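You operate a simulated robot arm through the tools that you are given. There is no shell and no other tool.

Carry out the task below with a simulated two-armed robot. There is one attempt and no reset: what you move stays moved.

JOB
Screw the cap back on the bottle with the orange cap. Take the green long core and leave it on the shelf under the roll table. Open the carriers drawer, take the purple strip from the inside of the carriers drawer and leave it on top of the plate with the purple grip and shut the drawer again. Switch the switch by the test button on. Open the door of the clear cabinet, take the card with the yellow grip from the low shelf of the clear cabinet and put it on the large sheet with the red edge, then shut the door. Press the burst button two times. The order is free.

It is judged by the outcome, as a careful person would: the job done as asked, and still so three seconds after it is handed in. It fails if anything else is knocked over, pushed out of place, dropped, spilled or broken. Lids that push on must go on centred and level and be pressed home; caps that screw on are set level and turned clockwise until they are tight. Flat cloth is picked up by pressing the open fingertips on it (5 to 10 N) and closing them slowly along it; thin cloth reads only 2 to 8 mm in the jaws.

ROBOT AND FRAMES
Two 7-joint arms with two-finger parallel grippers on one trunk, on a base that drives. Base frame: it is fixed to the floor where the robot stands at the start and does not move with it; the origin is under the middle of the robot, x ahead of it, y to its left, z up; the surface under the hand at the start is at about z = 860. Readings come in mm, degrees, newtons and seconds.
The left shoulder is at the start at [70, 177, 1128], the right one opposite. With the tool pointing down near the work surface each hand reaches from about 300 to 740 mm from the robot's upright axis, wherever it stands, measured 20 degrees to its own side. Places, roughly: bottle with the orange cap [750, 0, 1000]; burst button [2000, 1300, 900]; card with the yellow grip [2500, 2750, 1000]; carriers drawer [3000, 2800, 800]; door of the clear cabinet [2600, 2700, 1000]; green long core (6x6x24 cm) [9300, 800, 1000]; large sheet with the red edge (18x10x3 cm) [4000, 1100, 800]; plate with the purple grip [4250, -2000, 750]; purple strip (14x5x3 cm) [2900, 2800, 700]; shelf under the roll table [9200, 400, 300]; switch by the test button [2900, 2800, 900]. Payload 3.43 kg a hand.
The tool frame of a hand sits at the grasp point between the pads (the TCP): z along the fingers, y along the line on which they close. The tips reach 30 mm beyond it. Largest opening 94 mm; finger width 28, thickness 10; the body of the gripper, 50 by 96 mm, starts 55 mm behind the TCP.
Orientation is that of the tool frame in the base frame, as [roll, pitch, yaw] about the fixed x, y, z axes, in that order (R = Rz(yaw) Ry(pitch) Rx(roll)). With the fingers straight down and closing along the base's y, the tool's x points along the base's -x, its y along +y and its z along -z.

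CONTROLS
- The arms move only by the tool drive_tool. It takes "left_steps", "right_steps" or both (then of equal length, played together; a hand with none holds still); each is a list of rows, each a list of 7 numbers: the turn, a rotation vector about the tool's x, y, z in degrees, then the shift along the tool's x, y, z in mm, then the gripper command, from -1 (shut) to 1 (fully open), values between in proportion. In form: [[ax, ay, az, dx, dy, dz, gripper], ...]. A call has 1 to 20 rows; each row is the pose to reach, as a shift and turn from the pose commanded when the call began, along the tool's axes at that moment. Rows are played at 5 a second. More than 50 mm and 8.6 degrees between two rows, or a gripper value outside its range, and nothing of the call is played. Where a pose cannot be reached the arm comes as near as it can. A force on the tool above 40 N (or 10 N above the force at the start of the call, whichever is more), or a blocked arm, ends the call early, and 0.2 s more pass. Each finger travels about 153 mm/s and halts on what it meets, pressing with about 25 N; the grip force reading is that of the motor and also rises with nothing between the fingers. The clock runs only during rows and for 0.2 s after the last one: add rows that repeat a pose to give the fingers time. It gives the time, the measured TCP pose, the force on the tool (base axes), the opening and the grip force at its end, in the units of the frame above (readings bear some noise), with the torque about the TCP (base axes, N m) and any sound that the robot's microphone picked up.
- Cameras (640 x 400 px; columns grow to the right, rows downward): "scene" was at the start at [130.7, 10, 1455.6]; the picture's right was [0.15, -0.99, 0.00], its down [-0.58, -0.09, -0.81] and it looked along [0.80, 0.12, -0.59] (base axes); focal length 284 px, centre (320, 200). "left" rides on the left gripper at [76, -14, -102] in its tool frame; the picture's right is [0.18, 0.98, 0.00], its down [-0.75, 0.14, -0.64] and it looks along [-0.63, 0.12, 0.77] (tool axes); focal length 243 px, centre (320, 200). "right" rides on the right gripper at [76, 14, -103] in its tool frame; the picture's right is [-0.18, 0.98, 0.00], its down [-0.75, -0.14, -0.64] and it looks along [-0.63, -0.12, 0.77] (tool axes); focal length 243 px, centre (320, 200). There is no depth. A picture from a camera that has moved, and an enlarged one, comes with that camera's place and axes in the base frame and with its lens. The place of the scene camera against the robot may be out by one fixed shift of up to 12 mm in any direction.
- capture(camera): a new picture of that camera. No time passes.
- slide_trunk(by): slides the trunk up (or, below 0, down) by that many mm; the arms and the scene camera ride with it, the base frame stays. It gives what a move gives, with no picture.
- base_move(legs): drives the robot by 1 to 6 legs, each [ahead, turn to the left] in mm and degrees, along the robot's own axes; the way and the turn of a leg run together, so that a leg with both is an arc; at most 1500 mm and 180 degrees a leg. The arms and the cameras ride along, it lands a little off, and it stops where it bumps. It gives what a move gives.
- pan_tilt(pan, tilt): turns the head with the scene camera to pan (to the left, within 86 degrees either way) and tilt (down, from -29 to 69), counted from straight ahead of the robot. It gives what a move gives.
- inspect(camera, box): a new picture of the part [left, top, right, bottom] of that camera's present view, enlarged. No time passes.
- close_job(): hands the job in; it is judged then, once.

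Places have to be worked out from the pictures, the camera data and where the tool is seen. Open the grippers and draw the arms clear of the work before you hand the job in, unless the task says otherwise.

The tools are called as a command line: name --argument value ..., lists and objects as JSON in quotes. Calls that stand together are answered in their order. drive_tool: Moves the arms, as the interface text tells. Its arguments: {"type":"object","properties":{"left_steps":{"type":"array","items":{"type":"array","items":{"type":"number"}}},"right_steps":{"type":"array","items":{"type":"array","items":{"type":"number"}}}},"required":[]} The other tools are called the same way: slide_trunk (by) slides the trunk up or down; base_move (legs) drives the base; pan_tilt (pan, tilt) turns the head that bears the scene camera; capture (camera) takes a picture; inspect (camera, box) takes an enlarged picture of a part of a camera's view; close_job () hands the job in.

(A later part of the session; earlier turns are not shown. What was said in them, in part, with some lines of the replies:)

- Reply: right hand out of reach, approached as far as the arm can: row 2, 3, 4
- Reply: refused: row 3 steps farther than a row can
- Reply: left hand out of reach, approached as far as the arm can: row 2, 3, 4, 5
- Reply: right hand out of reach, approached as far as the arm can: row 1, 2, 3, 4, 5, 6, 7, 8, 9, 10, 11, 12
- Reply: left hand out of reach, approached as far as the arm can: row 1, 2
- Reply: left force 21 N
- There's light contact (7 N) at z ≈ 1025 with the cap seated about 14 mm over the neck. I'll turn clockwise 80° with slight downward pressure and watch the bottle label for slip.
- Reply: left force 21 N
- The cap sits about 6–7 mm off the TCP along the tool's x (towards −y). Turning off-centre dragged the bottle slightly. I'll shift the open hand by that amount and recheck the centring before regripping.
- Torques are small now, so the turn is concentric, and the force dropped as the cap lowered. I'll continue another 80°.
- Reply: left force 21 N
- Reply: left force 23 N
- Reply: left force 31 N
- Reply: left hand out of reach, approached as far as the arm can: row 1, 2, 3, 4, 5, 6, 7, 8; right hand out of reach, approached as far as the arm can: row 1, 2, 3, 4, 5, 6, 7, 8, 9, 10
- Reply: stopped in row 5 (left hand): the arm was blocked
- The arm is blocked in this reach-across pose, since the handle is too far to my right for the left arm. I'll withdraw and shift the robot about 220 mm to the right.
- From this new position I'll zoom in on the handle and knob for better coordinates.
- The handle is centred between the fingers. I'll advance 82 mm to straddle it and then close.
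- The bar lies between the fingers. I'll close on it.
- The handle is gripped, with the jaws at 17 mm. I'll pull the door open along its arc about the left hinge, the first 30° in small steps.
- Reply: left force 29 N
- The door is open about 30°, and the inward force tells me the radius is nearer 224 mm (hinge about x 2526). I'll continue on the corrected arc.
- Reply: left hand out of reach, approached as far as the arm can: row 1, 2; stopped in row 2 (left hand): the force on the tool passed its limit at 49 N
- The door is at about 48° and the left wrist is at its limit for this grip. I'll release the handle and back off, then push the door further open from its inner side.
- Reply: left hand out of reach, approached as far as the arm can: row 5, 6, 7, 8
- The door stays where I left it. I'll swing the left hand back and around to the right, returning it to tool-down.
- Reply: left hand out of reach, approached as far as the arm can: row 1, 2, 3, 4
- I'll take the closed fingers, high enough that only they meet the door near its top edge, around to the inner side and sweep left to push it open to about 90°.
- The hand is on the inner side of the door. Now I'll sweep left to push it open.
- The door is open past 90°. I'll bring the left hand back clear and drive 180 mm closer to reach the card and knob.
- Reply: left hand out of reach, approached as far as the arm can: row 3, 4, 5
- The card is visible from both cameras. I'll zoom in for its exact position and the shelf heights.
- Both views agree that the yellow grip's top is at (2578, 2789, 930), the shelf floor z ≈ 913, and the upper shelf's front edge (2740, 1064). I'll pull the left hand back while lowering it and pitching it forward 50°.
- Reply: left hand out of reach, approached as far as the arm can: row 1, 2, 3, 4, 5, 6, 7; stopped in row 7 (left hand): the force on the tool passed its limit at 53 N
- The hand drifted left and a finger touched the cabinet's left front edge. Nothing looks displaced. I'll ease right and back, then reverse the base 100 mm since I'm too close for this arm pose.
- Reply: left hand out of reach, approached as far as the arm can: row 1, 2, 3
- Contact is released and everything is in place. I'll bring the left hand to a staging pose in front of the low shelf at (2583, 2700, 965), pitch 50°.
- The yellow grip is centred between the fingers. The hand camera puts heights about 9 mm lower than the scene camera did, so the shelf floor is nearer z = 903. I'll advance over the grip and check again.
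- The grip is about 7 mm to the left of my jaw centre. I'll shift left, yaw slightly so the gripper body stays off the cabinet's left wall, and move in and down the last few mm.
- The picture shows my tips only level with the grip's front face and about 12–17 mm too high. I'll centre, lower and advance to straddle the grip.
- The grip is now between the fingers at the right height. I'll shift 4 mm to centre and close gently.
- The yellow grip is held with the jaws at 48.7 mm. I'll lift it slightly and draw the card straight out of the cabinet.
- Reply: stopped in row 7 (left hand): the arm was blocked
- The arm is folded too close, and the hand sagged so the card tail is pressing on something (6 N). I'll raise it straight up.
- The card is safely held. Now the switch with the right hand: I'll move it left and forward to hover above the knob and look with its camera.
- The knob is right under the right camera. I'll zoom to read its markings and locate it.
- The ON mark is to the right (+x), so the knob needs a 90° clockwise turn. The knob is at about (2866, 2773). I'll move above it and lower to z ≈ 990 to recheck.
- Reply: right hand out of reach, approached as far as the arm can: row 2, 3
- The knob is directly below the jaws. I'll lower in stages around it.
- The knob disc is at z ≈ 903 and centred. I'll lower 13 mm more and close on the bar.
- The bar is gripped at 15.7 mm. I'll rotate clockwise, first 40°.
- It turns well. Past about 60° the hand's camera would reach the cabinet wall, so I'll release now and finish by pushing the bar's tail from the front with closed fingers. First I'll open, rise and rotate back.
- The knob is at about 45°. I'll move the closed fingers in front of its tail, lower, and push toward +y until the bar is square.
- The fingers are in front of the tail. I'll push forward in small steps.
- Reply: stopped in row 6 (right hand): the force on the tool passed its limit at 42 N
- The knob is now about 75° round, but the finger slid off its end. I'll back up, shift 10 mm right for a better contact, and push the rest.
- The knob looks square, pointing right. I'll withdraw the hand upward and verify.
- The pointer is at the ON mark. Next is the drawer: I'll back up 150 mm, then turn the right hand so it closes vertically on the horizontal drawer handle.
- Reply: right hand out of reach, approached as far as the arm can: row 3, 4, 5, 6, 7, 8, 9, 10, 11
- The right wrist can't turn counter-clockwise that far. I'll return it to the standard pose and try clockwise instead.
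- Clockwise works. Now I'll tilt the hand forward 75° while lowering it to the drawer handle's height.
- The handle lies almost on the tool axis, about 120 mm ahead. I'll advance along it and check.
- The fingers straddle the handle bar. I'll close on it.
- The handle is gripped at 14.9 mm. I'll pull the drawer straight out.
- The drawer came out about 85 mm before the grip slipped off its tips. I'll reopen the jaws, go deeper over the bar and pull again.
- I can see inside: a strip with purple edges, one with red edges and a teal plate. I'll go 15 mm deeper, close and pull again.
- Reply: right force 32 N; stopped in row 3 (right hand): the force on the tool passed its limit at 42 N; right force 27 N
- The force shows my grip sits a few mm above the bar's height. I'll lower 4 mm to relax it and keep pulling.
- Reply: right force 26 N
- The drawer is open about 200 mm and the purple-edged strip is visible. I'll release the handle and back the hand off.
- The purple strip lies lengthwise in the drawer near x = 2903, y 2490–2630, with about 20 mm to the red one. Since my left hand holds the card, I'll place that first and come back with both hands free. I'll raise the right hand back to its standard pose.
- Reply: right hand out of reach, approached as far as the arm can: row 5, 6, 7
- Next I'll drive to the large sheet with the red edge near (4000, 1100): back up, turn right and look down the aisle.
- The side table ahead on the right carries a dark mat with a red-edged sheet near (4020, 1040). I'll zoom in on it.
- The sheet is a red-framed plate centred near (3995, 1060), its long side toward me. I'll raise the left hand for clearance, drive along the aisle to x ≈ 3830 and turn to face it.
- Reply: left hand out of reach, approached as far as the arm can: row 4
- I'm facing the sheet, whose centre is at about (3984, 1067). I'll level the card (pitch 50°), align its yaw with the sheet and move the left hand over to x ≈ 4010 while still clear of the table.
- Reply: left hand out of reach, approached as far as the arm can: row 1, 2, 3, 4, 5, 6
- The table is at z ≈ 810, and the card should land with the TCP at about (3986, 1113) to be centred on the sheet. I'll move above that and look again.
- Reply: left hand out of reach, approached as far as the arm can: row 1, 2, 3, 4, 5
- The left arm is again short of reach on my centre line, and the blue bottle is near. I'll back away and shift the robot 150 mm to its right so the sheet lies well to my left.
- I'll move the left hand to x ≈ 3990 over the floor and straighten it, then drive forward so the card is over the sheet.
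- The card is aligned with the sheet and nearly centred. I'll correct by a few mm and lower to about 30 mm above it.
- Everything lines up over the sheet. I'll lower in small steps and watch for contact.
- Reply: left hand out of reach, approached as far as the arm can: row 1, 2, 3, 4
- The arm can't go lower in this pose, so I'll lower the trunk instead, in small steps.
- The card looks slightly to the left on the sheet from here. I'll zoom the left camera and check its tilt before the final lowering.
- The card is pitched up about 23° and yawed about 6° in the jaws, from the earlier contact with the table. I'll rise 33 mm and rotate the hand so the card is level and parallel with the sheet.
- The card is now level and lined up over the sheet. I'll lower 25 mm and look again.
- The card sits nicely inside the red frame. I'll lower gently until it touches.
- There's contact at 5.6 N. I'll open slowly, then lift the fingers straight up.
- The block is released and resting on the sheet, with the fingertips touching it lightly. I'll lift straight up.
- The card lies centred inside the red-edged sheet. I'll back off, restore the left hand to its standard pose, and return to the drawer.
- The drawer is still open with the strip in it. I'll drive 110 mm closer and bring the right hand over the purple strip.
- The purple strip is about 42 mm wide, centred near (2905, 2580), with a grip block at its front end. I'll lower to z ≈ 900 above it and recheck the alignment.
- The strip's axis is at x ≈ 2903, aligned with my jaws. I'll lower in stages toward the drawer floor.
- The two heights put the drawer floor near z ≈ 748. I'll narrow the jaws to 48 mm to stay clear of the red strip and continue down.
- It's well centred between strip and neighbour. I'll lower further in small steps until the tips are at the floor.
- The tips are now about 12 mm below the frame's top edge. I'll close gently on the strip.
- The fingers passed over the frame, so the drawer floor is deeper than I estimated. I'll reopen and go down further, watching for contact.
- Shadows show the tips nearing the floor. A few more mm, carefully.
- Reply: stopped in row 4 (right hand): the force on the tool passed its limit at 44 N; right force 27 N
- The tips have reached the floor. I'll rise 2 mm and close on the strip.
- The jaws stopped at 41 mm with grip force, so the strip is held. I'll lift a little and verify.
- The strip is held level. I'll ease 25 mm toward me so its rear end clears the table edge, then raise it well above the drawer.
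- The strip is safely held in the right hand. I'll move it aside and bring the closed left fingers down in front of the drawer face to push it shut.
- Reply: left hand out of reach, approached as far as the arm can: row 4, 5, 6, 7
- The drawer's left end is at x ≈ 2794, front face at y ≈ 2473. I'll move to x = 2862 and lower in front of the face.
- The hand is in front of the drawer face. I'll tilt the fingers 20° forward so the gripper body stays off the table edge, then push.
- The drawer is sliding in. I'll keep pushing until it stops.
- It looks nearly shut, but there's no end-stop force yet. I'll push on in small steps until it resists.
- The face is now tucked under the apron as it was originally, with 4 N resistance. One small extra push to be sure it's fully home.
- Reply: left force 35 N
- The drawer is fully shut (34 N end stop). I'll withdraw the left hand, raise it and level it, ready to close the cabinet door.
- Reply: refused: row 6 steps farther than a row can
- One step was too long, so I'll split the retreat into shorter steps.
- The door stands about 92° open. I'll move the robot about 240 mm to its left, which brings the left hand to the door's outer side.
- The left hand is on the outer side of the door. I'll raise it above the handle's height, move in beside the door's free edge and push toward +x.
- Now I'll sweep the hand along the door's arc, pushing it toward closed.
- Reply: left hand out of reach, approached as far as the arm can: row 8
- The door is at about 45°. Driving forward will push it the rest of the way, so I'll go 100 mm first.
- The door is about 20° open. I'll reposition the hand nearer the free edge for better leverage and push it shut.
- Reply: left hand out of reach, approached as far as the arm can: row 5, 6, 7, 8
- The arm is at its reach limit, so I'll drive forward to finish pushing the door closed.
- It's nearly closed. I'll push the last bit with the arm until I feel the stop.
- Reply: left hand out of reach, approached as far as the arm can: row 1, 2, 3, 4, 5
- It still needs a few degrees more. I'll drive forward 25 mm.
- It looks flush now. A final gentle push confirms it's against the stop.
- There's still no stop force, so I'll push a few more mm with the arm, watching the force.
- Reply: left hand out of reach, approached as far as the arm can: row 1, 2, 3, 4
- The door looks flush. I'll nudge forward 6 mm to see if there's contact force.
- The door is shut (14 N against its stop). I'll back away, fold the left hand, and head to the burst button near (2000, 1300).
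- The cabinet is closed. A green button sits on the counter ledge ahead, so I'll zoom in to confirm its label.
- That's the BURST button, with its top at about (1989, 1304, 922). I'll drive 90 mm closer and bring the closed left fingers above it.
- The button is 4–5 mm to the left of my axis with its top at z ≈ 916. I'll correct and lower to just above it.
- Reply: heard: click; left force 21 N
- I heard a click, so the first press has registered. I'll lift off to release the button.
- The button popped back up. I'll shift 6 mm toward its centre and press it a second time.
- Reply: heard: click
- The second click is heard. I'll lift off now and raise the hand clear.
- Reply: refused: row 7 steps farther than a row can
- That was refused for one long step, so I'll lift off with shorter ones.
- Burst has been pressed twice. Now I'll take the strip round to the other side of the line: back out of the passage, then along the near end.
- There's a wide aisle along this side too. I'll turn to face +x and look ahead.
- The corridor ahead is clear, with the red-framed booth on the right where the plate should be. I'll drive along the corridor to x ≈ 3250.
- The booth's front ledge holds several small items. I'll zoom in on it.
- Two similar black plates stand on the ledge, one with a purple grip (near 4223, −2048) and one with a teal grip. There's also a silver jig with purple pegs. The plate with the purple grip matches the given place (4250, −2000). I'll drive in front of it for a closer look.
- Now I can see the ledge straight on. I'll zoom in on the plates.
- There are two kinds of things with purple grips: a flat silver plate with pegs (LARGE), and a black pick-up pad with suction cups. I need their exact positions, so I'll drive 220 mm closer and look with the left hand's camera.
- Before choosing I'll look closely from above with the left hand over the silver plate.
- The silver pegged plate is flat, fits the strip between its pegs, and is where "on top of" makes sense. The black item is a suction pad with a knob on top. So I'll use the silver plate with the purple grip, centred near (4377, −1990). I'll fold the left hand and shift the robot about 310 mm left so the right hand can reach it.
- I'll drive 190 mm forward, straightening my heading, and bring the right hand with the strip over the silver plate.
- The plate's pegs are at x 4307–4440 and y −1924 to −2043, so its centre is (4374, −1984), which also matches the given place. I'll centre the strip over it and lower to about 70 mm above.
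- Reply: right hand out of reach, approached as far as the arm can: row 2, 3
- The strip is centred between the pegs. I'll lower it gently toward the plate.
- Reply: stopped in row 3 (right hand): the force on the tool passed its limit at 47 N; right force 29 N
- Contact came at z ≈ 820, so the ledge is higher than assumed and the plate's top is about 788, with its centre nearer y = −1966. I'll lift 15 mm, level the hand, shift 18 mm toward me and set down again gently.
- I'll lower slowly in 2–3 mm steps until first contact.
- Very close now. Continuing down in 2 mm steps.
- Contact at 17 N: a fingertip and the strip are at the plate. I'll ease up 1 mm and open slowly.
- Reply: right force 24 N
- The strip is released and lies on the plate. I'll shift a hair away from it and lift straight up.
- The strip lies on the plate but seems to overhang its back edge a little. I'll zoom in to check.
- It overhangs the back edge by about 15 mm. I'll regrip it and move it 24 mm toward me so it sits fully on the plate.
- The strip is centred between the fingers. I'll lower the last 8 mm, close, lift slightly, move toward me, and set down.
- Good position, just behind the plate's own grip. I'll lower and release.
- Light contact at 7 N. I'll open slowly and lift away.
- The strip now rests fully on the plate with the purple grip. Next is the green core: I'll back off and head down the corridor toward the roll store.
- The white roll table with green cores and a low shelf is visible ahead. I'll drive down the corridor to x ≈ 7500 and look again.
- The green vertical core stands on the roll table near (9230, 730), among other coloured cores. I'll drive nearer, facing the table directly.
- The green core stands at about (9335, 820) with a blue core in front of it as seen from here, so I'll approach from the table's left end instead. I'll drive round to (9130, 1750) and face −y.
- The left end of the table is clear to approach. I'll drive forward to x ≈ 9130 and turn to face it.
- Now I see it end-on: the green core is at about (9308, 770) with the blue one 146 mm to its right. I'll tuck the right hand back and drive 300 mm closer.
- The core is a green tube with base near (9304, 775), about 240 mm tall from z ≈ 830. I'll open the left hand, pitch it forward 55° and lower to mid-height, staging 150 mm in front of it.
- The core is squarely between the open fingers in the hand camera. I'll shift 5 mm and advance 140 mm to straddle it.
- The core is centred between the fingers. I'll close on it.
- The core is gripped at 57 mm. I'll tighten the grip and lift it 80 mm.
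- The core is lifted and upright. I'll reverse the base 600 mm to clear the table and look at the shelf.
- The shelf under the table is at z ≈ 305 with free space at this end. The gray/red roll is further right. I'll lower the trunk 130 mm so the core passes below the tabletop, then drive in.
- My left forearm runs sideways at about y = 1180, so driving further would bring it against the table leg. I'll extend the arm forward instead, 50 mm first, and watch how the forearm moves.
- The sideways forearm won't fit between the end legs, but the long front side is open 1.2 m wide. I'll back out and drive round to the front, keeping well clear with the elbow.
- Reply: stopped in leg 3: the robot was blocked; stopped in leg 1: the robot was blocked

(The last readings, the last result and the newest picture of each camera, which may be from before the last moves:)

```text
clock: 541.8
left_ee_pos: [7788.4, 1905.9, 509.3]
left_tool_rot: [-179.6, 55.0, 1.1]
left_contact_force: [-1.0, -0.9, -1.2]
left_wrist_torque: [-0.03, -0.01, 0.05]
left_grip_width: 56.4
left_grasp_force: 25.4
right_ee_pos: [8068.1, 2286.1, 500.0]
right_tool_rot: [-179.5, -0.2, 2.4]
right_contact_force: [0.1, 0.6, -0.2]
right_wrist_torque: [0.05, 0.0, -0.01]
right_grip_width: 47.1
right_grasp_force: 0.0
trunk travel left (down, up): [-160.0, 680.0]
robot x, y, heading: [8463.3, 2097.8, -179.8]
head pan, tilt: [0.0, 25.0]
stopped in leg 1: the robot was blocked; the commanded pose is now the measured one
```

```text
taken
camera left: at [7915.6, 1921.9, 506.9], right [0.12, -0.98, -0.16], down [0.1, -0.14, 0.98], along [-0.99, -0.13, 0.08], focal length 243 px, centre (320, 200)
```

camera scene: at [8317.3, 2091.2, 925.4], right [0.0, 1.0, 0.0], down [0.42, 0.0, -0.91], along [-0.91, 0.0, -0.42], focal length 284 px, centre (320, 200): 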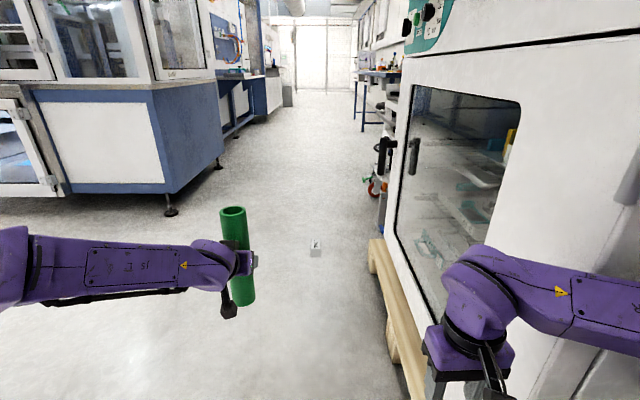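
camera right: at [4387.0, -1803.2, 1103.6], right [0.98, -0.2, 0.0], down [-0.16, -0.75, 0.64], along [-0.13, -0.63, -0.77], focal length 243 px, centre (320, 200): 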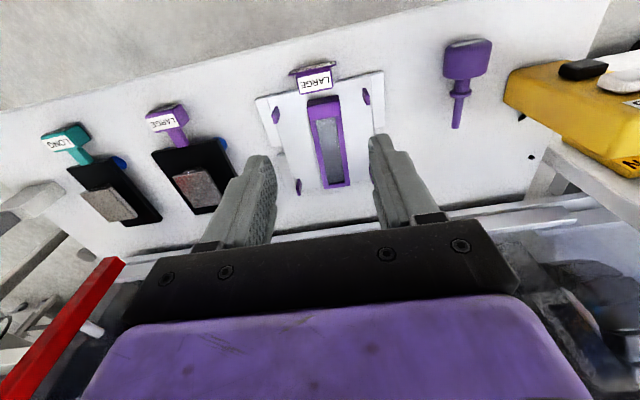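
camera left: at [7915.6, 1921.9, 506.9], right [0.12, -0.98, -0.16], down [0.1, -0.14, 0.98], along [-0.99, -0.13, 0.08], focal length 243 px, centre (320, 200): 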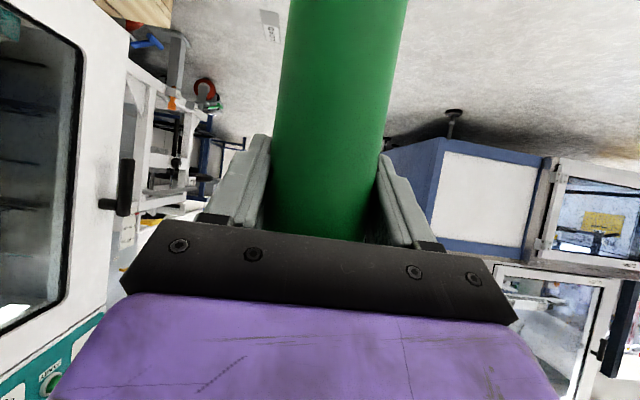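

I was blocked: my right elbow came up against the white cabinet on the right. I'll back away from it before turning.

base_move --legs '[[-250, 0]]'

pan_tilt --pan -45 --tilt 20

capture --camera "scene"

capture --camera "right"

```text
clock: 543.6
left_ee_pos: [8036.3, 1910.6, 509.1]
left_tool_rot: [-179.7, 55.0, 0.7]
left_contact_force: [0.1, 0.5, -1.9]
left_wrist_torque: [0.03, 0.03, 0.03]
left_grip_width: 55.8
left_grasp_force: 24.8
right_ee_pos: [8317.3, 2289.2, 496.2]
right_tool_rot: [-179.7, -0.4, 2.1]
right_contact_force: [-0.2, -0.2, -0.6]
right_wrist_torque: [-0.02, -0.03, 0.01]
right_grip_width: 46.8
right_grasp_force: 0.0
trunk travel left (down, up): [-160.0, 680.0]
robot x, y, heading: [8711.9, 2093.6, -179.8]
head pan, tilt: [0.0, 25.0]
```

```text
clock: 544.7
left_ee_pos: [8035.4, 1909.3, 507.7]
left_tool_rot: [-179.7, 55.0, 0.7]
left_contact_force: [-0.1, 0.5, -1.5]
left_wrist_torque: [-0.01, -0.01, 0.01]
left_grip_width: 56.0
left_grasp_force: 24.4
right_ee_pos: [8317.8, 2289.7, 497.6]
right_tool_rot: [-179.7, -0.4, 2.1]
right_contact_force: [0.4, -0.2, -0.3]
right_wrist_torque: [0.02, -0.01, 0.0]
right_grip_width: 46.9
right_grasp_force: 0.1
trunk travel left (down, up): [-160.0, 680.0]
robot x, y, heading: [8710.0, 2097.6, -179.8]
head pan, tilt: [-45.0, 20.0]
```

```text
taken
camera scene: at [8590.9, 2160.0, 932.9], right [0.71, 0.71, 0.0], down [0.24, -0.24, -0.94], along [-0.67, 0.66, -0.34], focal length 284 px, centre (320, 200)
```

scene: 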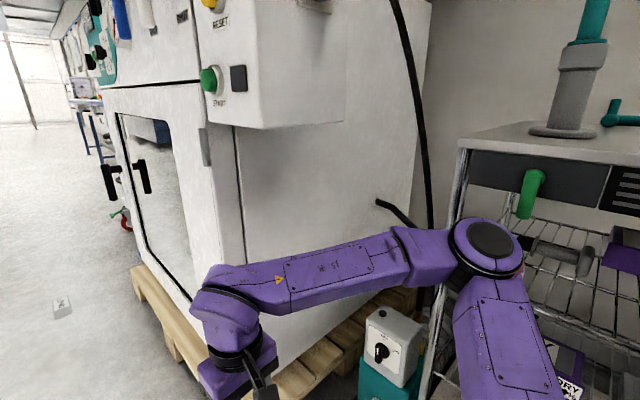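

```text
taken
camera right: at [8392.1, 2277.3, 600.9], right [-0.15, -0.99, -0.01], down [-0.76, 0.11, 0.64], along [-0.63, 0.1, -0.77], focal length 243 px, centre (320, 200)
```

right: 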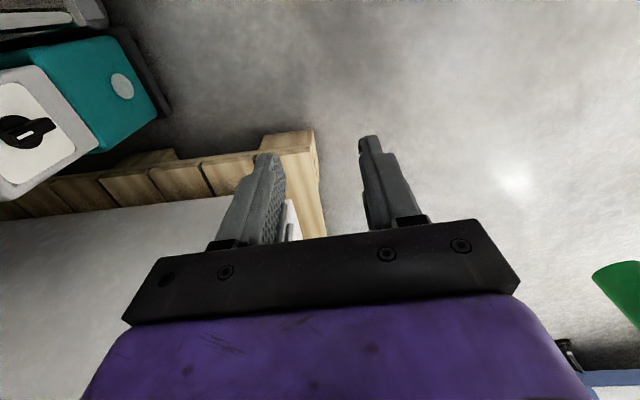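

The corridor here is narrow on the right. I'll back up to x ≈ 8900, then go diagonally away from the cabinet toward open floor, keeping both elbows clear of the cabinet and the table corner.

base_move --legs '[[-190, 0], [0, 35], [1000, 0]]'

pan_tilt --pan -60 --tilt 20

capture --camera "scene"

pan_tilt --pan 30 --tilt 20

capture --camera "scene"

```text
clock: 552.8
left_ee_pos: [7657.0, 957.6, 507.6]
left_tool_rot: [-179.7, 55.0, 36.9]
left_contact_force: [-0.4, 0.6, -1.1]
left_wrist_torque: [0.02, 0.01, 0.01]
left_grip_width: 56.1
left_grasp_force: 25.3
right_ee_pos: [7658.2, 1429.6, 496.7]
right_tool_rot: [-179.7, -0.4, 38.3]
right_contact_force: [0.8, -0.8, -0.3]
right_wrist_torque: [-0.02, -0.03, 0.01]
right_grip_width: 46.9
right_grasp_force: 0.0
trunk travel left (down, up): [-160.0, 680.0]
robot x, y, heading: [8090.6, 1506.4, -143.5]
head pan, tilt: [-45.0, 20.0]
```

```text
clock: 553.6
left_ee_pos: [7657.7, 957.8, 508.2]
left_tool_rot: [-179.8, 55.0, 36.8]
left_contact_force: [-0.3, -0.8, -1.4]
left_wrist_torque: [-0.01, 0.0, -0.02]
left_grip_width: 56.2
left_grasp_force: 25.1
right_ee_pos: [7658.7, 1429.6, 496.4]
right_tool_rot: [-179.7, -0.5, 38.3]
right_contact_force: [0.0, 1.0, -0.1]
right_wrist_torque: [-0.05, 0.0, -0.04]
right_grip_width: 46.9
right_grasp_force: 0.1
trunk travel left (down, up): [-160.0, 680.0]
robot x, y, heading: [8094.9, 1511.6, -144.0]
head pan, tilt: [-60.0, 20.0]
```

```text
taken
camera scene: at [7959.9, 1513.6, 932.9], right [0.4, 0.92, 0.0], down [0.31, -0.14, -0.94], along [-0.86, 0.38, -0.34], focal length 284 px, centre (320, 200)
```

scene: 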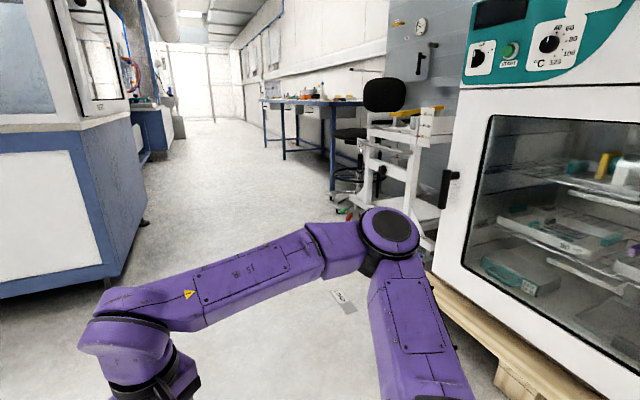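

```text
clock: 555.2
left_ee_pos: [7656.4, 957.8, 508.0]
left_tool_rot: [-179.8, 55.0, 36.9]
left_contact_force: [0.0, 0.5, -1.8]
left_wrist_torque: [-0.02, 0.0, -0.02]
left_grip_width: 56.5
left_grasp_force: 25.0
right_ee_pos: [7658.7, 1429.4, 496.5]
right_tool_rot: [-179.8, -0.4, 38.2]
right_contact_force: [-0.4, 0.9, -0.7]
right_wrist_torque: [0.02, 0.02, 0.01]
right_grip_width: 47.0
right_grasp_force: 0.0
trunk travel left (down, up): [-160.0, 680.0]
robot x, y, heading: [8093.6, 1509.4, -143.9]
head pan, tilt: [30.0, 20.0]
```

```text
taken
camera scene: at [8007.8, 1391.0, 932.9], right [-0.92, 0.4, 0.0], down [0.14, 0.31, -0.94], along [-0.38, -0.86, -0.34], focal length 284 px, centre (320, 200)
```

scene: 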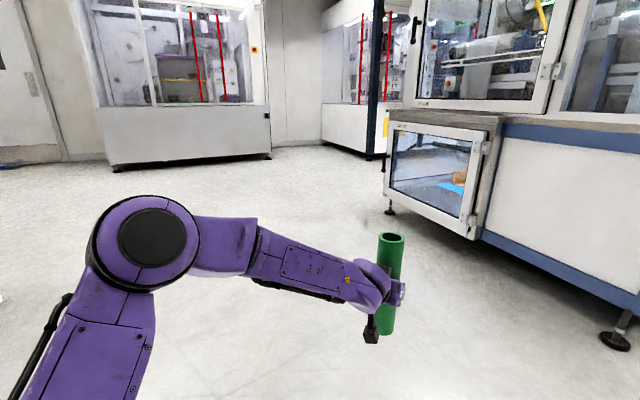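

Clear now. I'll turn to face −y, drive down to y ≈ 240, and turn to face the table's front.

base_move --legs '[[0, 54], [1270, 0], [0, 90]]'

pan_tilt --pan 0 --tilt 20

capture --camera "scene"

capture --camera "left"

```text
clock: 568.0
left_ee_pos: [8773.2, 392.2, 507.4]
left_tool_rot: [-179.7, 55.0, -178.8]
left_contact_force: [0.2, -0.6, -1.4]
left_wrist_torque: [0.0, -0.02, -0.02]
left_grip_width: 56.2
left_grasp_force: 25.0
right_ee_pos: [8494.7, 11.5, 497.6]
right_tool_rot: [-179.7, -0.4, -177.4]
right_contact_force: [0.5, 0.3, -0.7]
right_wrist_torque: [0.0, 0.03, 0.0]
right_grip_width: 46.7
right_grasp_force: 0.0
trunk travel left (down, up): [-160.0, 680.0]
robot x, y, heading: [8097.5, 194.1, 0.3]
head pan, tilt: [30.0, 20.0]
```

```text
clock: 569.0
left_ee_pos: [8772.2, 392.3, 508.1]
left_tool_rot: [-179.8, 55.0, -178.8]
left_contact_force: [0.8, 0.7, -0.9]
left_wrist_torque: [0.03, -0.01, 0.03]
left_grip_width: 56.2
left_grasp_force: 25.0
right_ee_pos: [8495.9, 10.8, 496.3]
right_tool_rot: [-179.7, -0.6, -177.5]
right_contact_force: [0.2, -0.7, -0.5]
right_wrist_torque: [0.05, 0.0, 0.02]
right_grip_width: 47.2
right_grasp_force: 0.1
trunk travel left (down, up): [-160.0, 680.0]
robot x, y, heading: [8098.5, 200.0, 0.6]
head pan, tilt: [0.0, 20.0]
```

```text
taken
camera scene: at [8234.8, 196.6, 932.9], right [0.01, -1.0, 0.0], down [-0.34, 0.0, -0.94], along [0.94, 0.01, -0.34], focal length 284 px, centre (320, 200)
```

scene: 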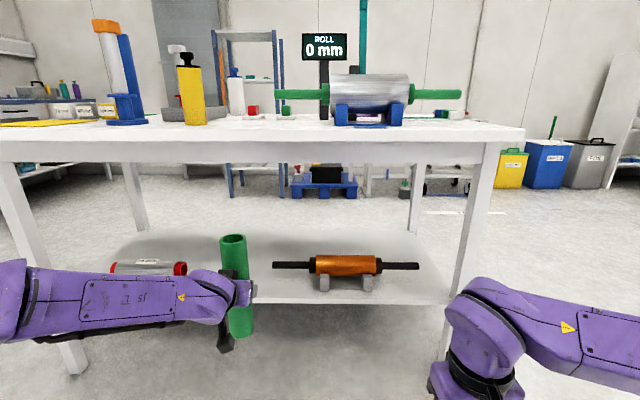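

```text
taken
camera left: at [8646.1, 376.0, 505.9], right [-0.12, 0.98, -0.15], down [-0.1, 0.14, 0.99], along [0.99, 0.14, 0.08], focal length 243 px, centre (320, 200)
```

left: 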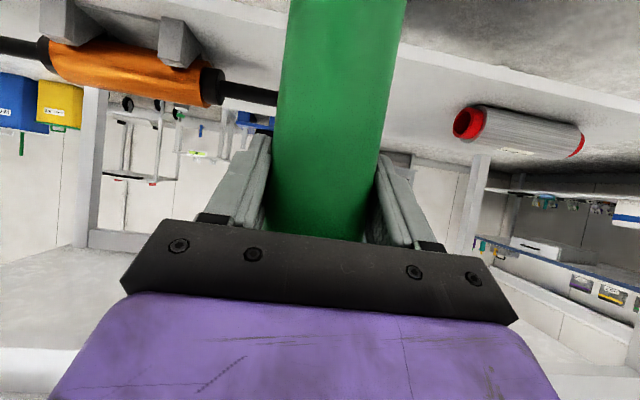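

The free stretch of shelf is between the orange roll's axle (ends at y ≈ 378) and the gray/red roll (starts at y ≈ 708). I'll shift the hand 55 mm left and drive forward 235 mm, so the core stands just inside the shelf's front edge.

drive_tool --left_steps '[[0, 0, 0, 0, 20, 0, -0.6], [0, 0, 0, 0, 40, 0, -0.6], [0, 0, 0, 0, 55, 0, -0.6], [0, 0, 0, 0, 55, 0, -0.6]]'

base_move --legs '[[170, 0]]'

capture --camera "scene"

capture --camera "left"

```text
clock: 570.0
left_ee_pos: [8771.7, 447.4, 509.4]
left_tool_rot: [-179.8, 55.1, -178.8]
left_contact_force: [-0.6, -0.5, -2.2]
left_wrist_torque: [0.0, 0.02, -0.02]
left_grip_width: 56.5
left_grasp_force: 25.7
right_ee_pos: [8496.3, 10.5, 496.9]
right_tool_rot: [-179.6, -0.5, -177.3]
right_contact_force: [-0.1, 0.0, 0.1]
right_wrist_torque: [0.0, 0.0, -0.01]
right_grip_width: 47.0
right_grasp_force: 0.1
trunk travel left (down, up): [-160.0, 680.0]
robot x, y, heading: [8097.2, 198.1, 0.5]
head pan, tilt: [0.0, 20.0]
```

```text
clock: 571.4
left_ee_pos: [8938.7, 445.7, 507.6]
left_tool_rot: [-179.8, 54.9, -179.3]
left_contact_force: [0.2, 0.3, -0.7]
left_wrist_torque: [-0.01, 0.03, -0.04]
left_grip_width: 56.3
left_grasp_force: 25.2
right_ee_pos: [8660.4, 10.8, 496.7]
right_tool_rot: [-179.6, -0.5, -177.6]
right_contact_force: [0.0, -0.2, 0.2]
right_wrist_torque: [0.0, 0.01, -0.01]
right_grip_width: 46.8
right_grasp_force: 0.0
trunk travel left (down, up): [-160.0, 680.0]
robot x, y, heading: [8264.3, 199.6, 0.3]
head pan, tilt: [0.0, 20.0]
```

```text
taken
camera scene: at [8401.2, 196.9, 932.9], right [0.0, -1.0, 0.0], down [-0.34, 0.0, -0.94], along [0.94, 0.0, -0.34], focal length 284 px, centre (320, 200)
```

scene: 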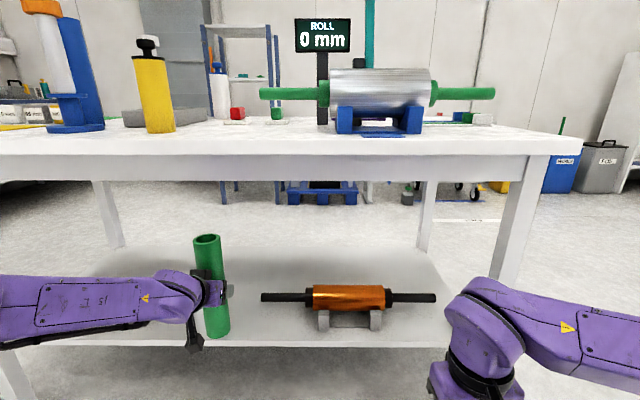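

```text
taken
camera left: at [8812.2, 428.9, 506.5], right [-0.12, 0.98, -0.15], down [-0.1, 0.14, 0.99], along [0.99, 0.13, 0.08], focal length 243 px, centre (320, 200)
```

left: 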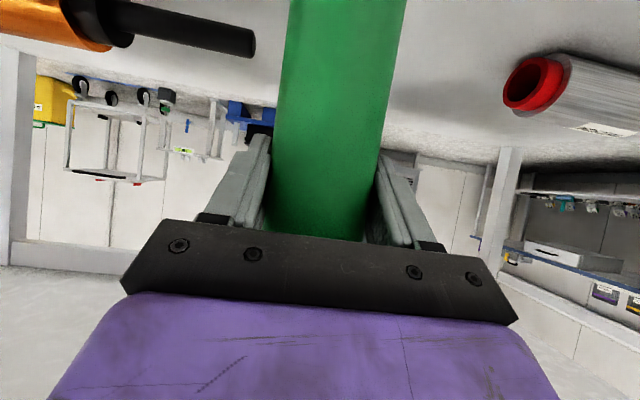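

Good. I'll drive 75 mm more so the core is over the shelf.

base_move --legs '[[78, 0]]'

capture --camera "scene"

inspect --camera "scene" --box '[0, 220, 280, 400]'

capture --camera "left"

```text
clock: 572.5
left_ee_pos: [9018.5, 445.1, 509.8]
left_tool_rot: [-179.9, 54.9, -179.1]
left_contact_force: [0.2, -0.4, -1.5]
left_wrist_torque: [0.0, 0.01, 0.01]
left_grip_width: 56.1
left_grasp_force: 25.1
right_ee_pos: [8740.6, 9.2, 497.2]
right_tool_rot: [-179.7, -0.6, -177.7]
right_contact_force: [0.3, -0.6, 0.0]
right_wrist_torque: [0.02, 0.0, -0.05]
right_grip_width: 47.2
right_grasp_force: 0.0
trunk travel left (down, up): [-160.0, 680.0]
robot x, y, heading: [8340.4, 201.9, 0.1]
head pan, tilt: [0.0, 20.0]
```

```text
taken
camera scene: at [8480.5, 197.2, 932.8], right [0.0, -1.0, 0.0], down [-0.34, 0.0, -0.94], along [0.94, 0.0, -0.34], focal length 284 px, centre (320, 200)
```

scene: 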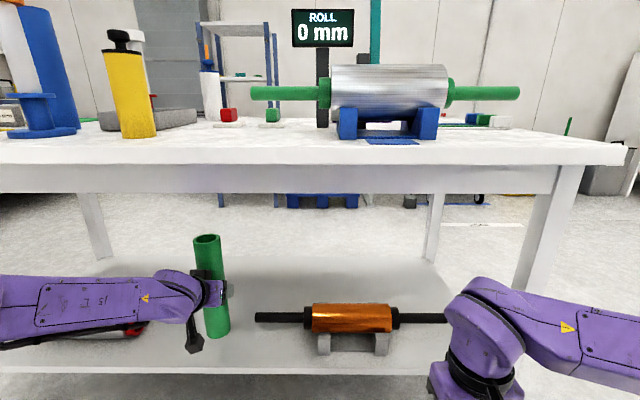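

```text
2.22 times, centred on (140, 310) of scene
camera zoom: at [8480.5, 197.2, 932.8], right [0.0, -1.0, 0.0], down [-0.34, 0.0, -0.94], along [0.94, 0.0, -0.34], focal length 632 px, centre (720, -44)
```

zoom: 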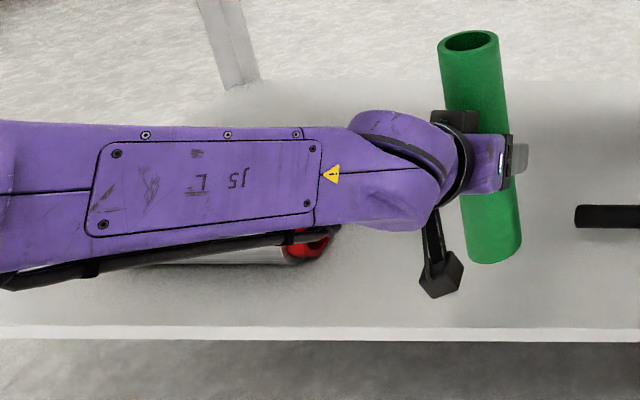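

```text
taken
camera left: at [8891.5, 429.0, 506.3], right [-0.12, 0.98, -0.15], down [-0.09, 0.14, 0.99], along [0.99, 0.13, 0.08], focal length 243 px, centre (320, 200)
```

left: 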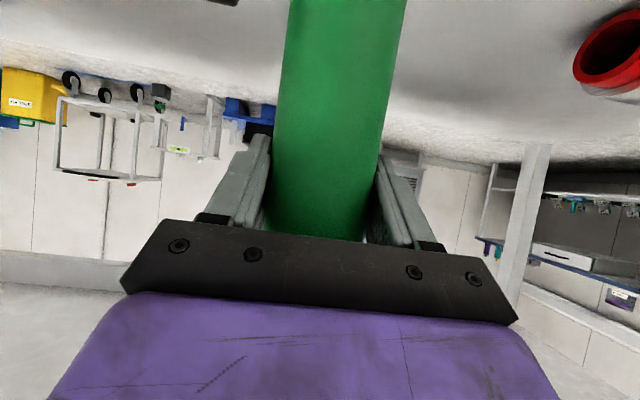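

The core is over the shelf. To keep the forearm off the gray/red roll I'll lower with the arm rather than the trunk, in small steps.

drive_tool --left_steps '[[0, 0, 0, 12, 0, 8.6, -0.6], [0, 0, 0, 24.5, 0, 17.2, -0.6], [0, 0, 0, 37, 0, 25.8, -0.6], [0, 0, 0, 41, 0, 28.7, -0.6], [0, 0, 0, 41, 0, 28.7, -0.6]]'

inspect --camera "scene" --box '[0, 220, 280, 400]'

capture --camera "left"

```text
clock: 573.7
left_ee_pos: [9018.3, 444.8, 457.8]
left_tool_rot: [-179.7, 55.0, -179.1]
left_contact_force: [-0.4, -0.6, -1.9]
left_wrist_torque: [0.02, 0.01, 0.0]
left_grip_width: 56.3
left_grasp_force: 25.2
right_ee_pos: [8739.2, 9.5, 497.0]
right_tool_rot: [-179.7, -0.6, -177.7]
right_contact_force: [-0.5, 0.3, 0.3]
right_wrist_torque: [0.01, -0.01, 0.01]
right_grip_width: 47.0
right_grasp_force: 0.1
trunk travel left (down, up): [-160.0, 680.0]
robot x, y, heading: [8343.3, 199.5, 0.2]
head pan, tilt: [0.0, 20.0]
```

```text
2.22 times, centred on (140, 310) of scene
camera zoom: at [8480.4, 197.2, 932.9], right [0.0, -1.0, 0.0], down [-0.34, 0.0, -0.94], along [0.94, 0.0, -0.34], focal length 632 px, centre (720, -44)
```

zoom: 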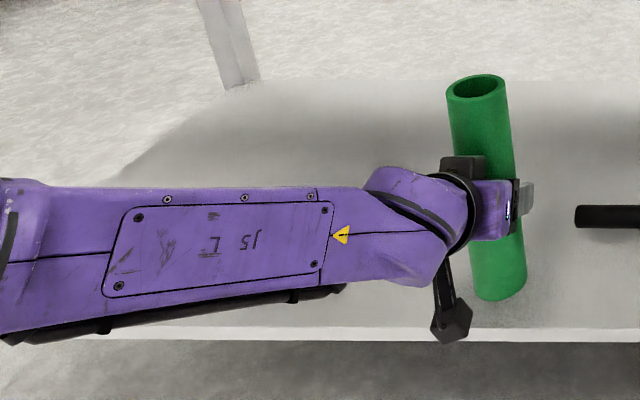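

```text
taken
camera left: at [8891.0, 428.1, 456.1], right [-0.12, 0.98, -0.15], down [-0.09, 0.14, 0.99], along [0.99, 0.13, 0.08], focal length 243 px, centre (320, 200)
```

left: 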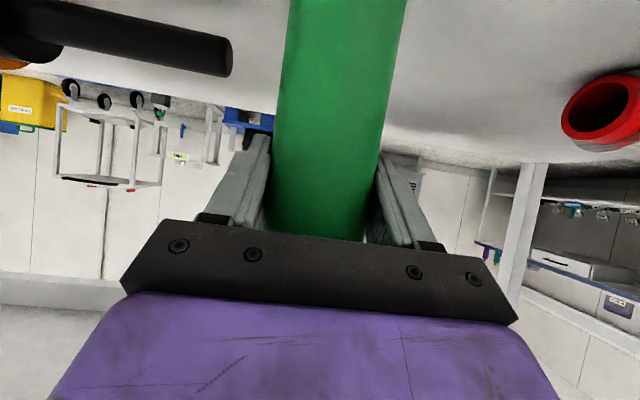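

The roll's end is at about x = 9109, behind my forearm's line, so there's clearance. I'll lower the last 20 mm in small steps until contact.

drive_tool --left_steps '[[0, 0, 0, 4, 0, 2.9, -0.6], [0, 0, 0, 8, 0, 5.7, -0.6], [0, 0, 0, 11.5, 0, 8, -0.6], [0, 0, 0, 11.5, 0, 8, -0.6]]'

inspect --camera "scene" --box '[0, 220, 280, 400]'

```text
clock: 574.7
left_ee_pos: [9017.7, 444.0, 443.9]
left_tool_rot: [-179.8, 55.1, -179.2]
left_contact_force: [0.5, 0.3, -2.2]
left_wrist_torque: [-0.02, 0.01, 0.01]
left_grip_width: 56.0
left_grasp_force: 25.3
right_ee_pos: [8738.9, 8.8, 496.9]
right_tool_rot: [-179.7, -0.4, -177.8]
right_contact_force: [-0.4, 0.1, 0.9]
right_wrist_torque: [-0.01, -0.01, -0.04]
right_grip_width: 47.0
right_grasp_force: 0.1
trunk travel left (down, up): [-160.0, 680.0]
robot x, y, heading: [8343.1, 195.2, -0.0]
head pan, tilt: [0.0, 20.0]
```

```text
2.22 times, centred on (140, 310) of scene
camera zoom: at [8480.4, 197.2, 932.9], right [0.0, -1.0, 0.0], down [-0.34, 0.0, -0.94], along [0.94, 0.0, -0.34], focal length 632 px, centre (720, -44)
```

zoom: 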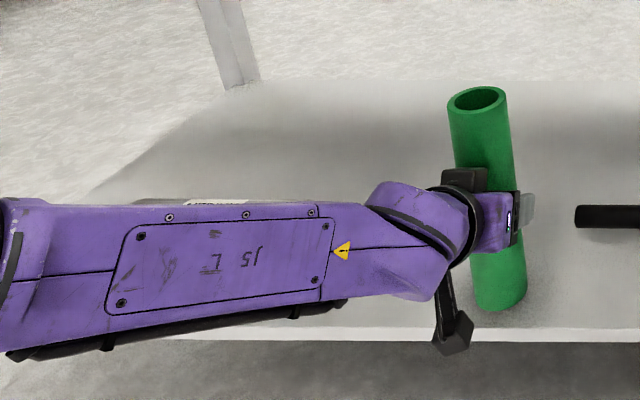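

Still no contact. Continuing down in 3 mm steps.

drive_tool --left_steps '[[0, 0, 0, 2.5, 0, 1.7, -0.6], [0, 0, 0, 5, 0, 3.5, -0.6], [0, 0, 0, 7.5, 0, 5.2, -0.6], [0, 0, 0, 10, 0, 7, -0.6], [0, 0, 0, 10, 0, 7, -0.6]]'

```text
clock: 575.9
left_ee_pos: [9018.3, 444.4, 433.5]
left_tool_rot: [-179.8, 55.0, -179.3]
left_contact_force: [-0.1, 0.1, 0.0]
left_wrist_torque: [-0.01, -0.05, -0.03]
left_grip_width: 56.3
left_grasp_force: 25.2
right_ee_pos: [8739.8, 10.0, 496.3]
right_tool_rot: [-179.7, -0.4, -177.7]
right_contact_force: [1.1, 0.2, -0.8]
right_wrist_torque: [-0.01, 0.0, 0.01]
right_grip_width: 46.9
right_grasp_force: 0.1
trunk travel left (down, up): [-160.0, 680.0]
robot x, y, heading: [8342.8, 194.4, 0.2]
head pan, tilt: [0.0, 20.0]
```

The downward load of about 1.7 N has vanished, so it may be just touching. Two more small steps.

drive_tool --left_steps '[[0, 0, 0, 1.6, 0, 1.1, -0.6], [0, 0, 0, 3.3, 0, 2.3, -0.6], [0, 0, 0, 3.3, 0, 2.3, -0.6]]'

inspect --camera "scene" --box '[140, 230, 280, 400]'

```text
clock: 576.7
left_ee_pos: [9017.9, 444.3, 432.6]
left_tool_rot: [-179.9, 55.2, -179.4]
left_contact_force: [0.2, 0.1, 17.1]
left_wrist_torque: [-0.01, -0.43, 0.02]
left_grip_width: 56.4
left_grasp_force: 25.0
right_ee_pos: [8738.5, 9.3, 498.0]
right_tool_rot: [-179.7, -0.3, -177.7]
right_contact_force: [-0.3, -0.9, 0.0]
right_wrist_torque: [0.01, 0.02, 0.03]
right_grip_width: 47.0
right_grasp_force: 0.0
trunk travel left (down, up): [-160.0, 680.0]
robot x, y, heading: [8340.5, 199.4, 0.3]
head pan, tilt: [0.0, 20.0]
```

```text
2.35 times, centred on (210, 315) of scene
camera zoom: at [8478.1, 196.4, 933.5], right [0.0, -1.0, 0.0], down [-0.34, 0.0, -0.94], along [0.94, 0.0, -0.34], focal length 669 px, centre (579, -71)
```

zoom: 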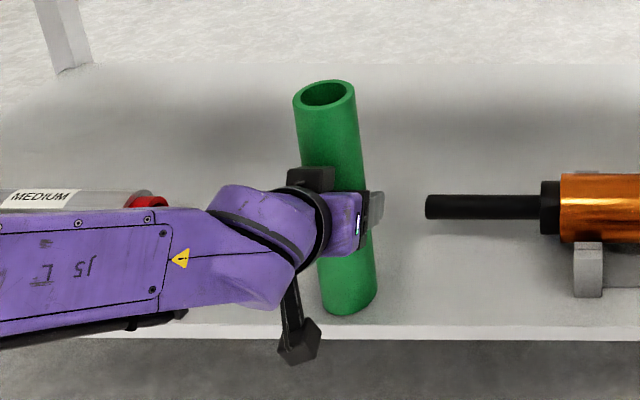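

Firm contact at 17 N with the core upright, about 25 mm inside the edge. I'll ease off, open slowly, and check it stands.

drive_tool --left_steps '[[0, 0, 0, -1.2, 0, -0.9, -0.3], [0, 0, 0, -1.2, 0, -0.9, 0.1], [0, 0, 0, -1.2, 0, -0.9, 0.2], [0, 0, 0, -1.2, 0, -0.9, 0.3], [0, 0, 0, -1.2, 0, -0.9, 0.5], [0, 0, 0, -1.2, 0, -0.9, 0.7], [0, 0, 0, -1.2, 0, -0.9, 0.7]]'

inspect --camera "scene" --box '[140, 230, 280, 400]'

capture --camera "left"

```text
clock: 578.3
left_ee_pos: [9017.7, 445.7, 429.5]
left_tool_rot: [-179.8, 54.9, -179.2]
left_contact_force: [-0.7, 0.1, -0.4]
left_wrist_torque: [0.0, 0.0, 0.0]
left_grip_width: 79.9
left_grasp_force: 0.1
right_ee_pos: [8740.3, 9.2, 497.3]
right_tool_rot: [-179.7, -0.5, -177.8]
right_contact_force: [0.1, 0.0, -0.5]
right_wrist_torque: [0.0, 0.01, -0.02]
right_grip_width: 47.2
right_grasp_force: 0.0
trunk travel left (down, up): [-160.0, 680.0]
robot x, y, heading: [8343.6, 201.1, 0.2]
head pan, tilt: [0.0, 20.0]
```

```text
2.35 times, centred on (210, 315) of scene
camera zoom: at [8480.2, 197.2, 932.9], right [0.0, -1.0, 0.0], down [-0.34, 0.0, -0.94], along [0.94, 0.0, -0.34], focal length 669 px, centre (579, -71)
```

zoom: 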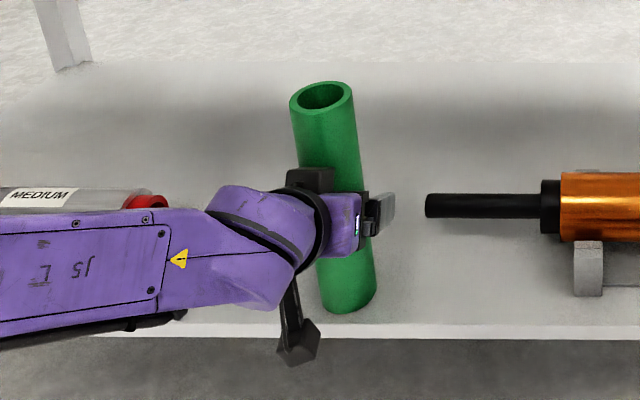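

```text
taken
camera left: at [8890.8, 429.0, 427.7], right [-0.12, 0.98, -0.15], down [-0.09, 0.14, 0.99], along [0.99, 0.13, 0.08], focal length 243 px, centre (320, 200)
```

left: 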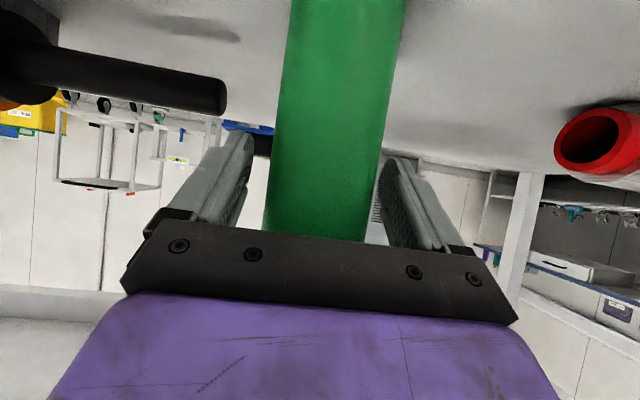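

The core stands on its own between the open fingers. I'll back the hand straight out, slowly.

drive_tool --left_steps '[[0, 0, 0, 0, 0, 0, 0.9], [0, 0, 0, 4, 0, -6, 0.9], [0, 0, 0, 9, 0, -12, 0.9], [0, 0, 0, 17, 0, -25, 0.9], [0, 0, 0, 29, 0, -41, 0.9], [0, 0, 0, 43, 0, -61, 0.9], [0, 0, 0, 57, 0, -82, 0.9]]'

inspect --camera "scene" --box '[140, 230, 280, 400]'

capture --camera "left"

```text
clock: 579.9
left_ee_pos: [8918.2, 442.9, 430.2]
left_tool_rot: [-179.8, 54.9, -179.1]
left_contact_force: [0.3, -0.1, -0.6]
left_wrist_torque: [0.01, 0.01, 0.03]
left_grip_width: 89.1
left_grasp_force: 0.0
right_ee_pos: [8739.5, 9.5, 496.5]
right_tool_rot: [-179.7, -0.5, -177.7]
right_contact_force: [0.0, 0.9, -0.2]
right_wrist_torque: [-0.03, 0.03, 0.0]
right_grip_width: 47.1
right_grasp_force: 0.1
trunk travel left (down, up): [-160.0, 680.0]
robot x, y, heading: [8345.4, 201.8, 0.1]
head pan, tilt: [0.0, 20.0]
```

```text
2.35 times, centred on (210, 315) of scene
camera zoom: at [8480.2, 197.2, 932.9], right [0.0, -1.0, 0.0], down [-0.34, 0.0, -0.94], along [0.94, 0.0, -0.34], focal length 669 px, centre (579, -71)
```

zoom: 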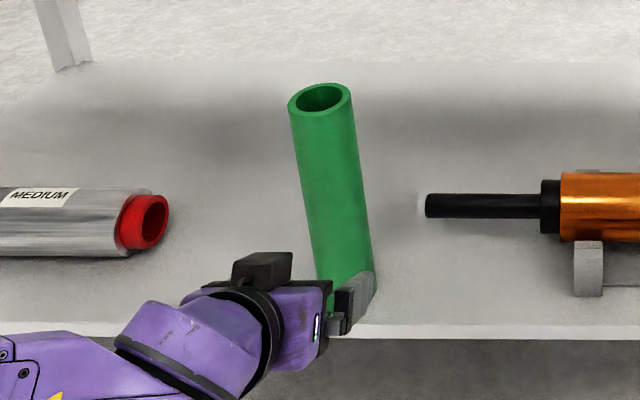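

```text
taken
camera left: at [8791.0, 427.3, 428.1], right [-0.12, 0.98, -0.15], down [-0.1, 0.14, 0.99], along [0.99, 0.13, 0.08], focal length 243 px, centre (320, 200)
```

left: 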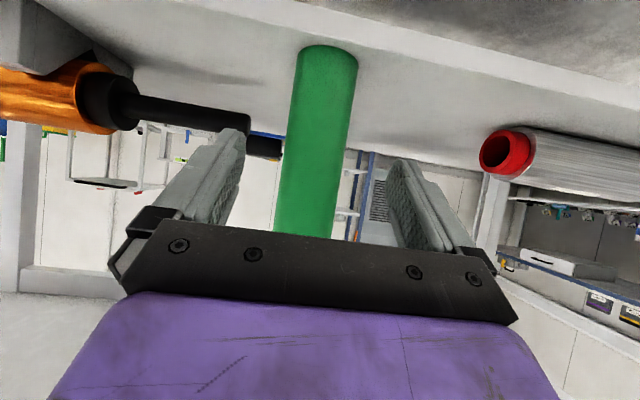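

The green core stands upright on the shelf. I'll reverse away, raise the trunk and restore the arms, then take a last look.

base_move --legs '[[-450, 0]]'

slide_trunk --by 400

pan_tilt --pan 0 --tilt 25

capture --camera "scene"

inspect --camera "scene" --box '[200, 180, 440, 330]'

```text
clock: 582.6
left_ee_pos: [8466.7, 440.0, 429.8]
left_tool_rot: [-179.8, 55.0, -179.4]
left_contact_force: [-0.6, 0.6, 0.2]
left_wrist_torque: [-0.01, 0.03, 0.02]
left_grip_width: 89.3
left_grasp_force: 0.0
right_ee_pos: [8287.2, 8.4, 497.9]
right_tool_rot: [-179.7, -0.4, -177.8]
right_contact_force: [0.3, -0.1, -0.3]
right_wrist_torque: [0.0, 0.0, 0.04]
right_grip_width: 46.8
right_grasp_force: 0.1
trunk travel left (down, up): [-160.0, 680.0]
robot x, y, heading: [7891.4, 196.8, -0.0]
head pan, tilt: [0.0, 20.0]
```

```text
clock: 586.4
left_ee_pos: [8466.8, 439.7, 829.9]
left_tool_rot: [-179.8, 54.9, -179.3]
left_contact_force: [0.0, 0.0, 0.2]
left_wrist_torque: [-0.01, 0.0, 0.0]
left_grip_width: 89.4
left_grasp_force: 0.0
right_ee_pos: [8286.7, 7.9, 897.4]
right_tool_rot: [-179.8, -0.5, -177.9]
right_contact_force: [-0.6, 0.2, 0.0]
right_wrist_torque: [-0.04, 0.0, 0.01]
right_grip_width: 47.3
right_grasp_force: 0.0
trunk travel left (down, up): [-560.0, 280.0]
robot x, y, heading: [7890.4, 201.6, 0.1]
head pan, tilt: [0.0, 20.0]
```

```text
clock: 587.1
left_ee_pos: [8466.6, 440.2, 830.0]
left_tool_rot: [-179.8, 55.0, -179.3]
left_contact_force: [0.1, -0.3, -0.2]
left_wrist_torque: [0.08, -0.01, 0.01]
left_grip_width: 89.5
left_grasp_force: 0.0
right_ee_pos: [8287.0, 7.3, 896.6]
right_tool_rot: [-179.7, -0.4, -177.9]
right_contact_force: [0.1, 0.0, -0.5]
right_wrist_torque: [0.03, -0.01, 0.0]
right_grip_width: 46.6
right_grasp_force: 0.1
trunk travel left (down, up): [-560.0, 280.0]
robot x, y, heading: [7890.3, 198.3, -0.0]
head pan, tilt: [0.0, 25.0]
```

```text
taken
camera scene: at [8026.6, 195.6, 1324.9], right [0.0, -1.0, 0.0], down [-0.42, 0.0, -0.91], along [0.91, 0.0, -0.42], focal length 284 px, centre (320, 200)
```

scene: 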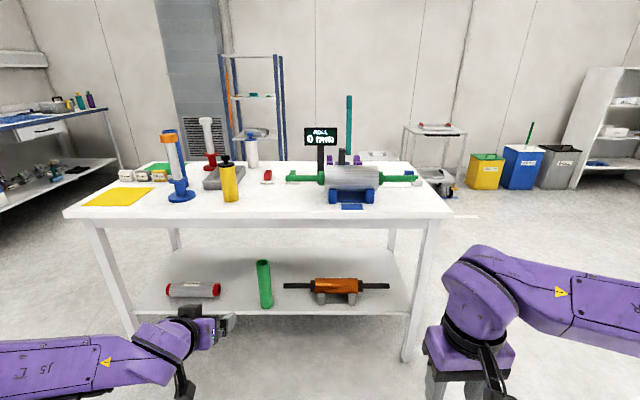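

```text
2.67 times, centred on (320, 255) of scene
camera zoom: at [8026.6, 195.6, 1324.9], right [0.0, -1.0, 0.0], down [-0.42, 0.0, -0.91], along [0.91, 0.0, -0.42], focal length 758 px, centre (320, 53)
```

zoom: 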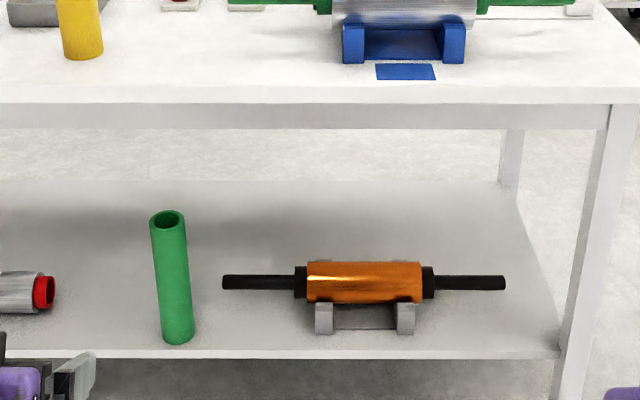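

The core stands nicely on the shelf with everything else undisturbed. I'll look toward the cabinet where I was blocked, to be sure nothing was knocked over there.

pan_tilt --pan 75 --tilt 15

capture --camera "scene"

inspect --camera "scene" --box '[240, 100, 480, 300]'

```text
clock: 588.6
left_ee_pos: [8466.1, 440.9, 830.3]
left_tool_rot: [-179.8, 55.0, -179.2]
left_contact_force: [-0.6, 0.2, 0.5]
left_wrist_torque: [-0.02, -0.01, -0.03]
left_grip_width: 89.3
left_grasp_force: 0.2
right_ee_pos: [8285.9, 8.9, 897.2]
right_tool_rot: [-179.7, -0.3, -177.8]
right_contact_force: [-0.1, 0.0, 0.2]
right_wrist_torque: [0.01, -0.02, 0.0]
right_grip_width: 47.2
right_grasp_force: 0.2
trunk travel left (down, up): [-560.0, 280.0]
robot x, y, heading: [7888.7, 199.9, 0.1]
head pan, tilt: [75.0, 15.0]
```

```text
taken
camera scene: at [7958.6, 285.7, 1341.1], right [0.97, -0.26, 0.0], down [-0.07, -0.25, -0.97], along [0.25, 0.93, -0.26], focal length 284 px, centre (320, 200)
```

scene: 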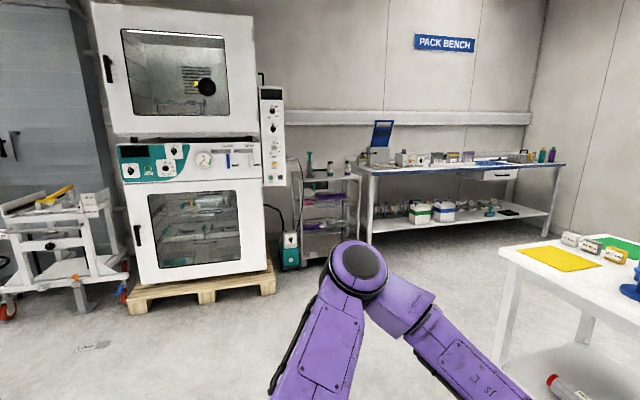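

```text
2.00 times, centred on (360, 200) of scene
camera zoom: at [7958.6, 285.7, 1341.1], right [0.97, -0.26, 0.0], down [-0.07, -0.25, -0.97], along [0.25, 0.93, -0.26], focal length 568 px, centre (240, 200)
```

zoom: 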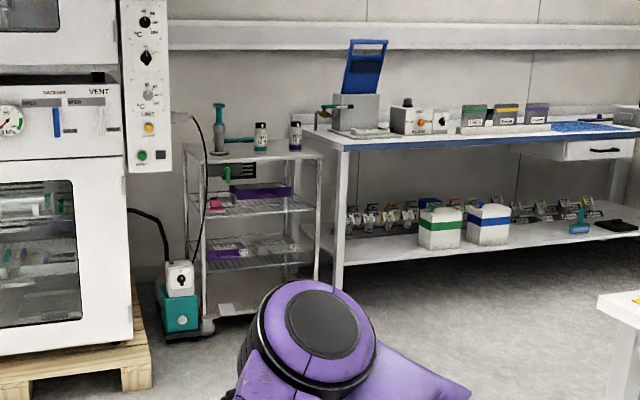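

Nothing there has fallen or shifted. Every part of the job has been carried out, both grippers are open and the arms are clear of the work, so I'm handing it in.

close_job

```text
The job is handed in.
```

I carried out every part of the job and handed it in. I'm confident in all of it except two points, the cap's tightness and the choice of plate.

| Task | Result |
|---|---|
| Cap on the bottle | Set level and turned clockwise until cap and bottle turned together. I didn't hold the bottle, so it is only as tight as friction with the table allowed, about 0.2 N·m. The bottle shifted about 5 mm. |
| Green long core | Standing upright on the shelf under the roll table, about 25 mm in from the front edge. |
| Purple strip | Taken from the carriers drawer and laid flat on the plate. The drawer is shut to its stop. |
| Switch by the test button | Pointer on the ON mark. |
| Card with the yellow grip | Lying inside the large sheet with the red edge. The cabinet door is shut to its stop. |
| Burst button | Pressed twice; I heard a click each time. |

- **Choice of plate:** two items on that ledge have a purple grip. I used the flat silver plate with pegs, because the other is a black suction pad with a knob on top. The given position fits either one.
- **Contacts on the way:** my left hand touched the clear cabinet's front edge while I was reaching for the card. My right side was blocked near the oven cabinet at about (8460, 2100). I saw nothing knocked over in either place.
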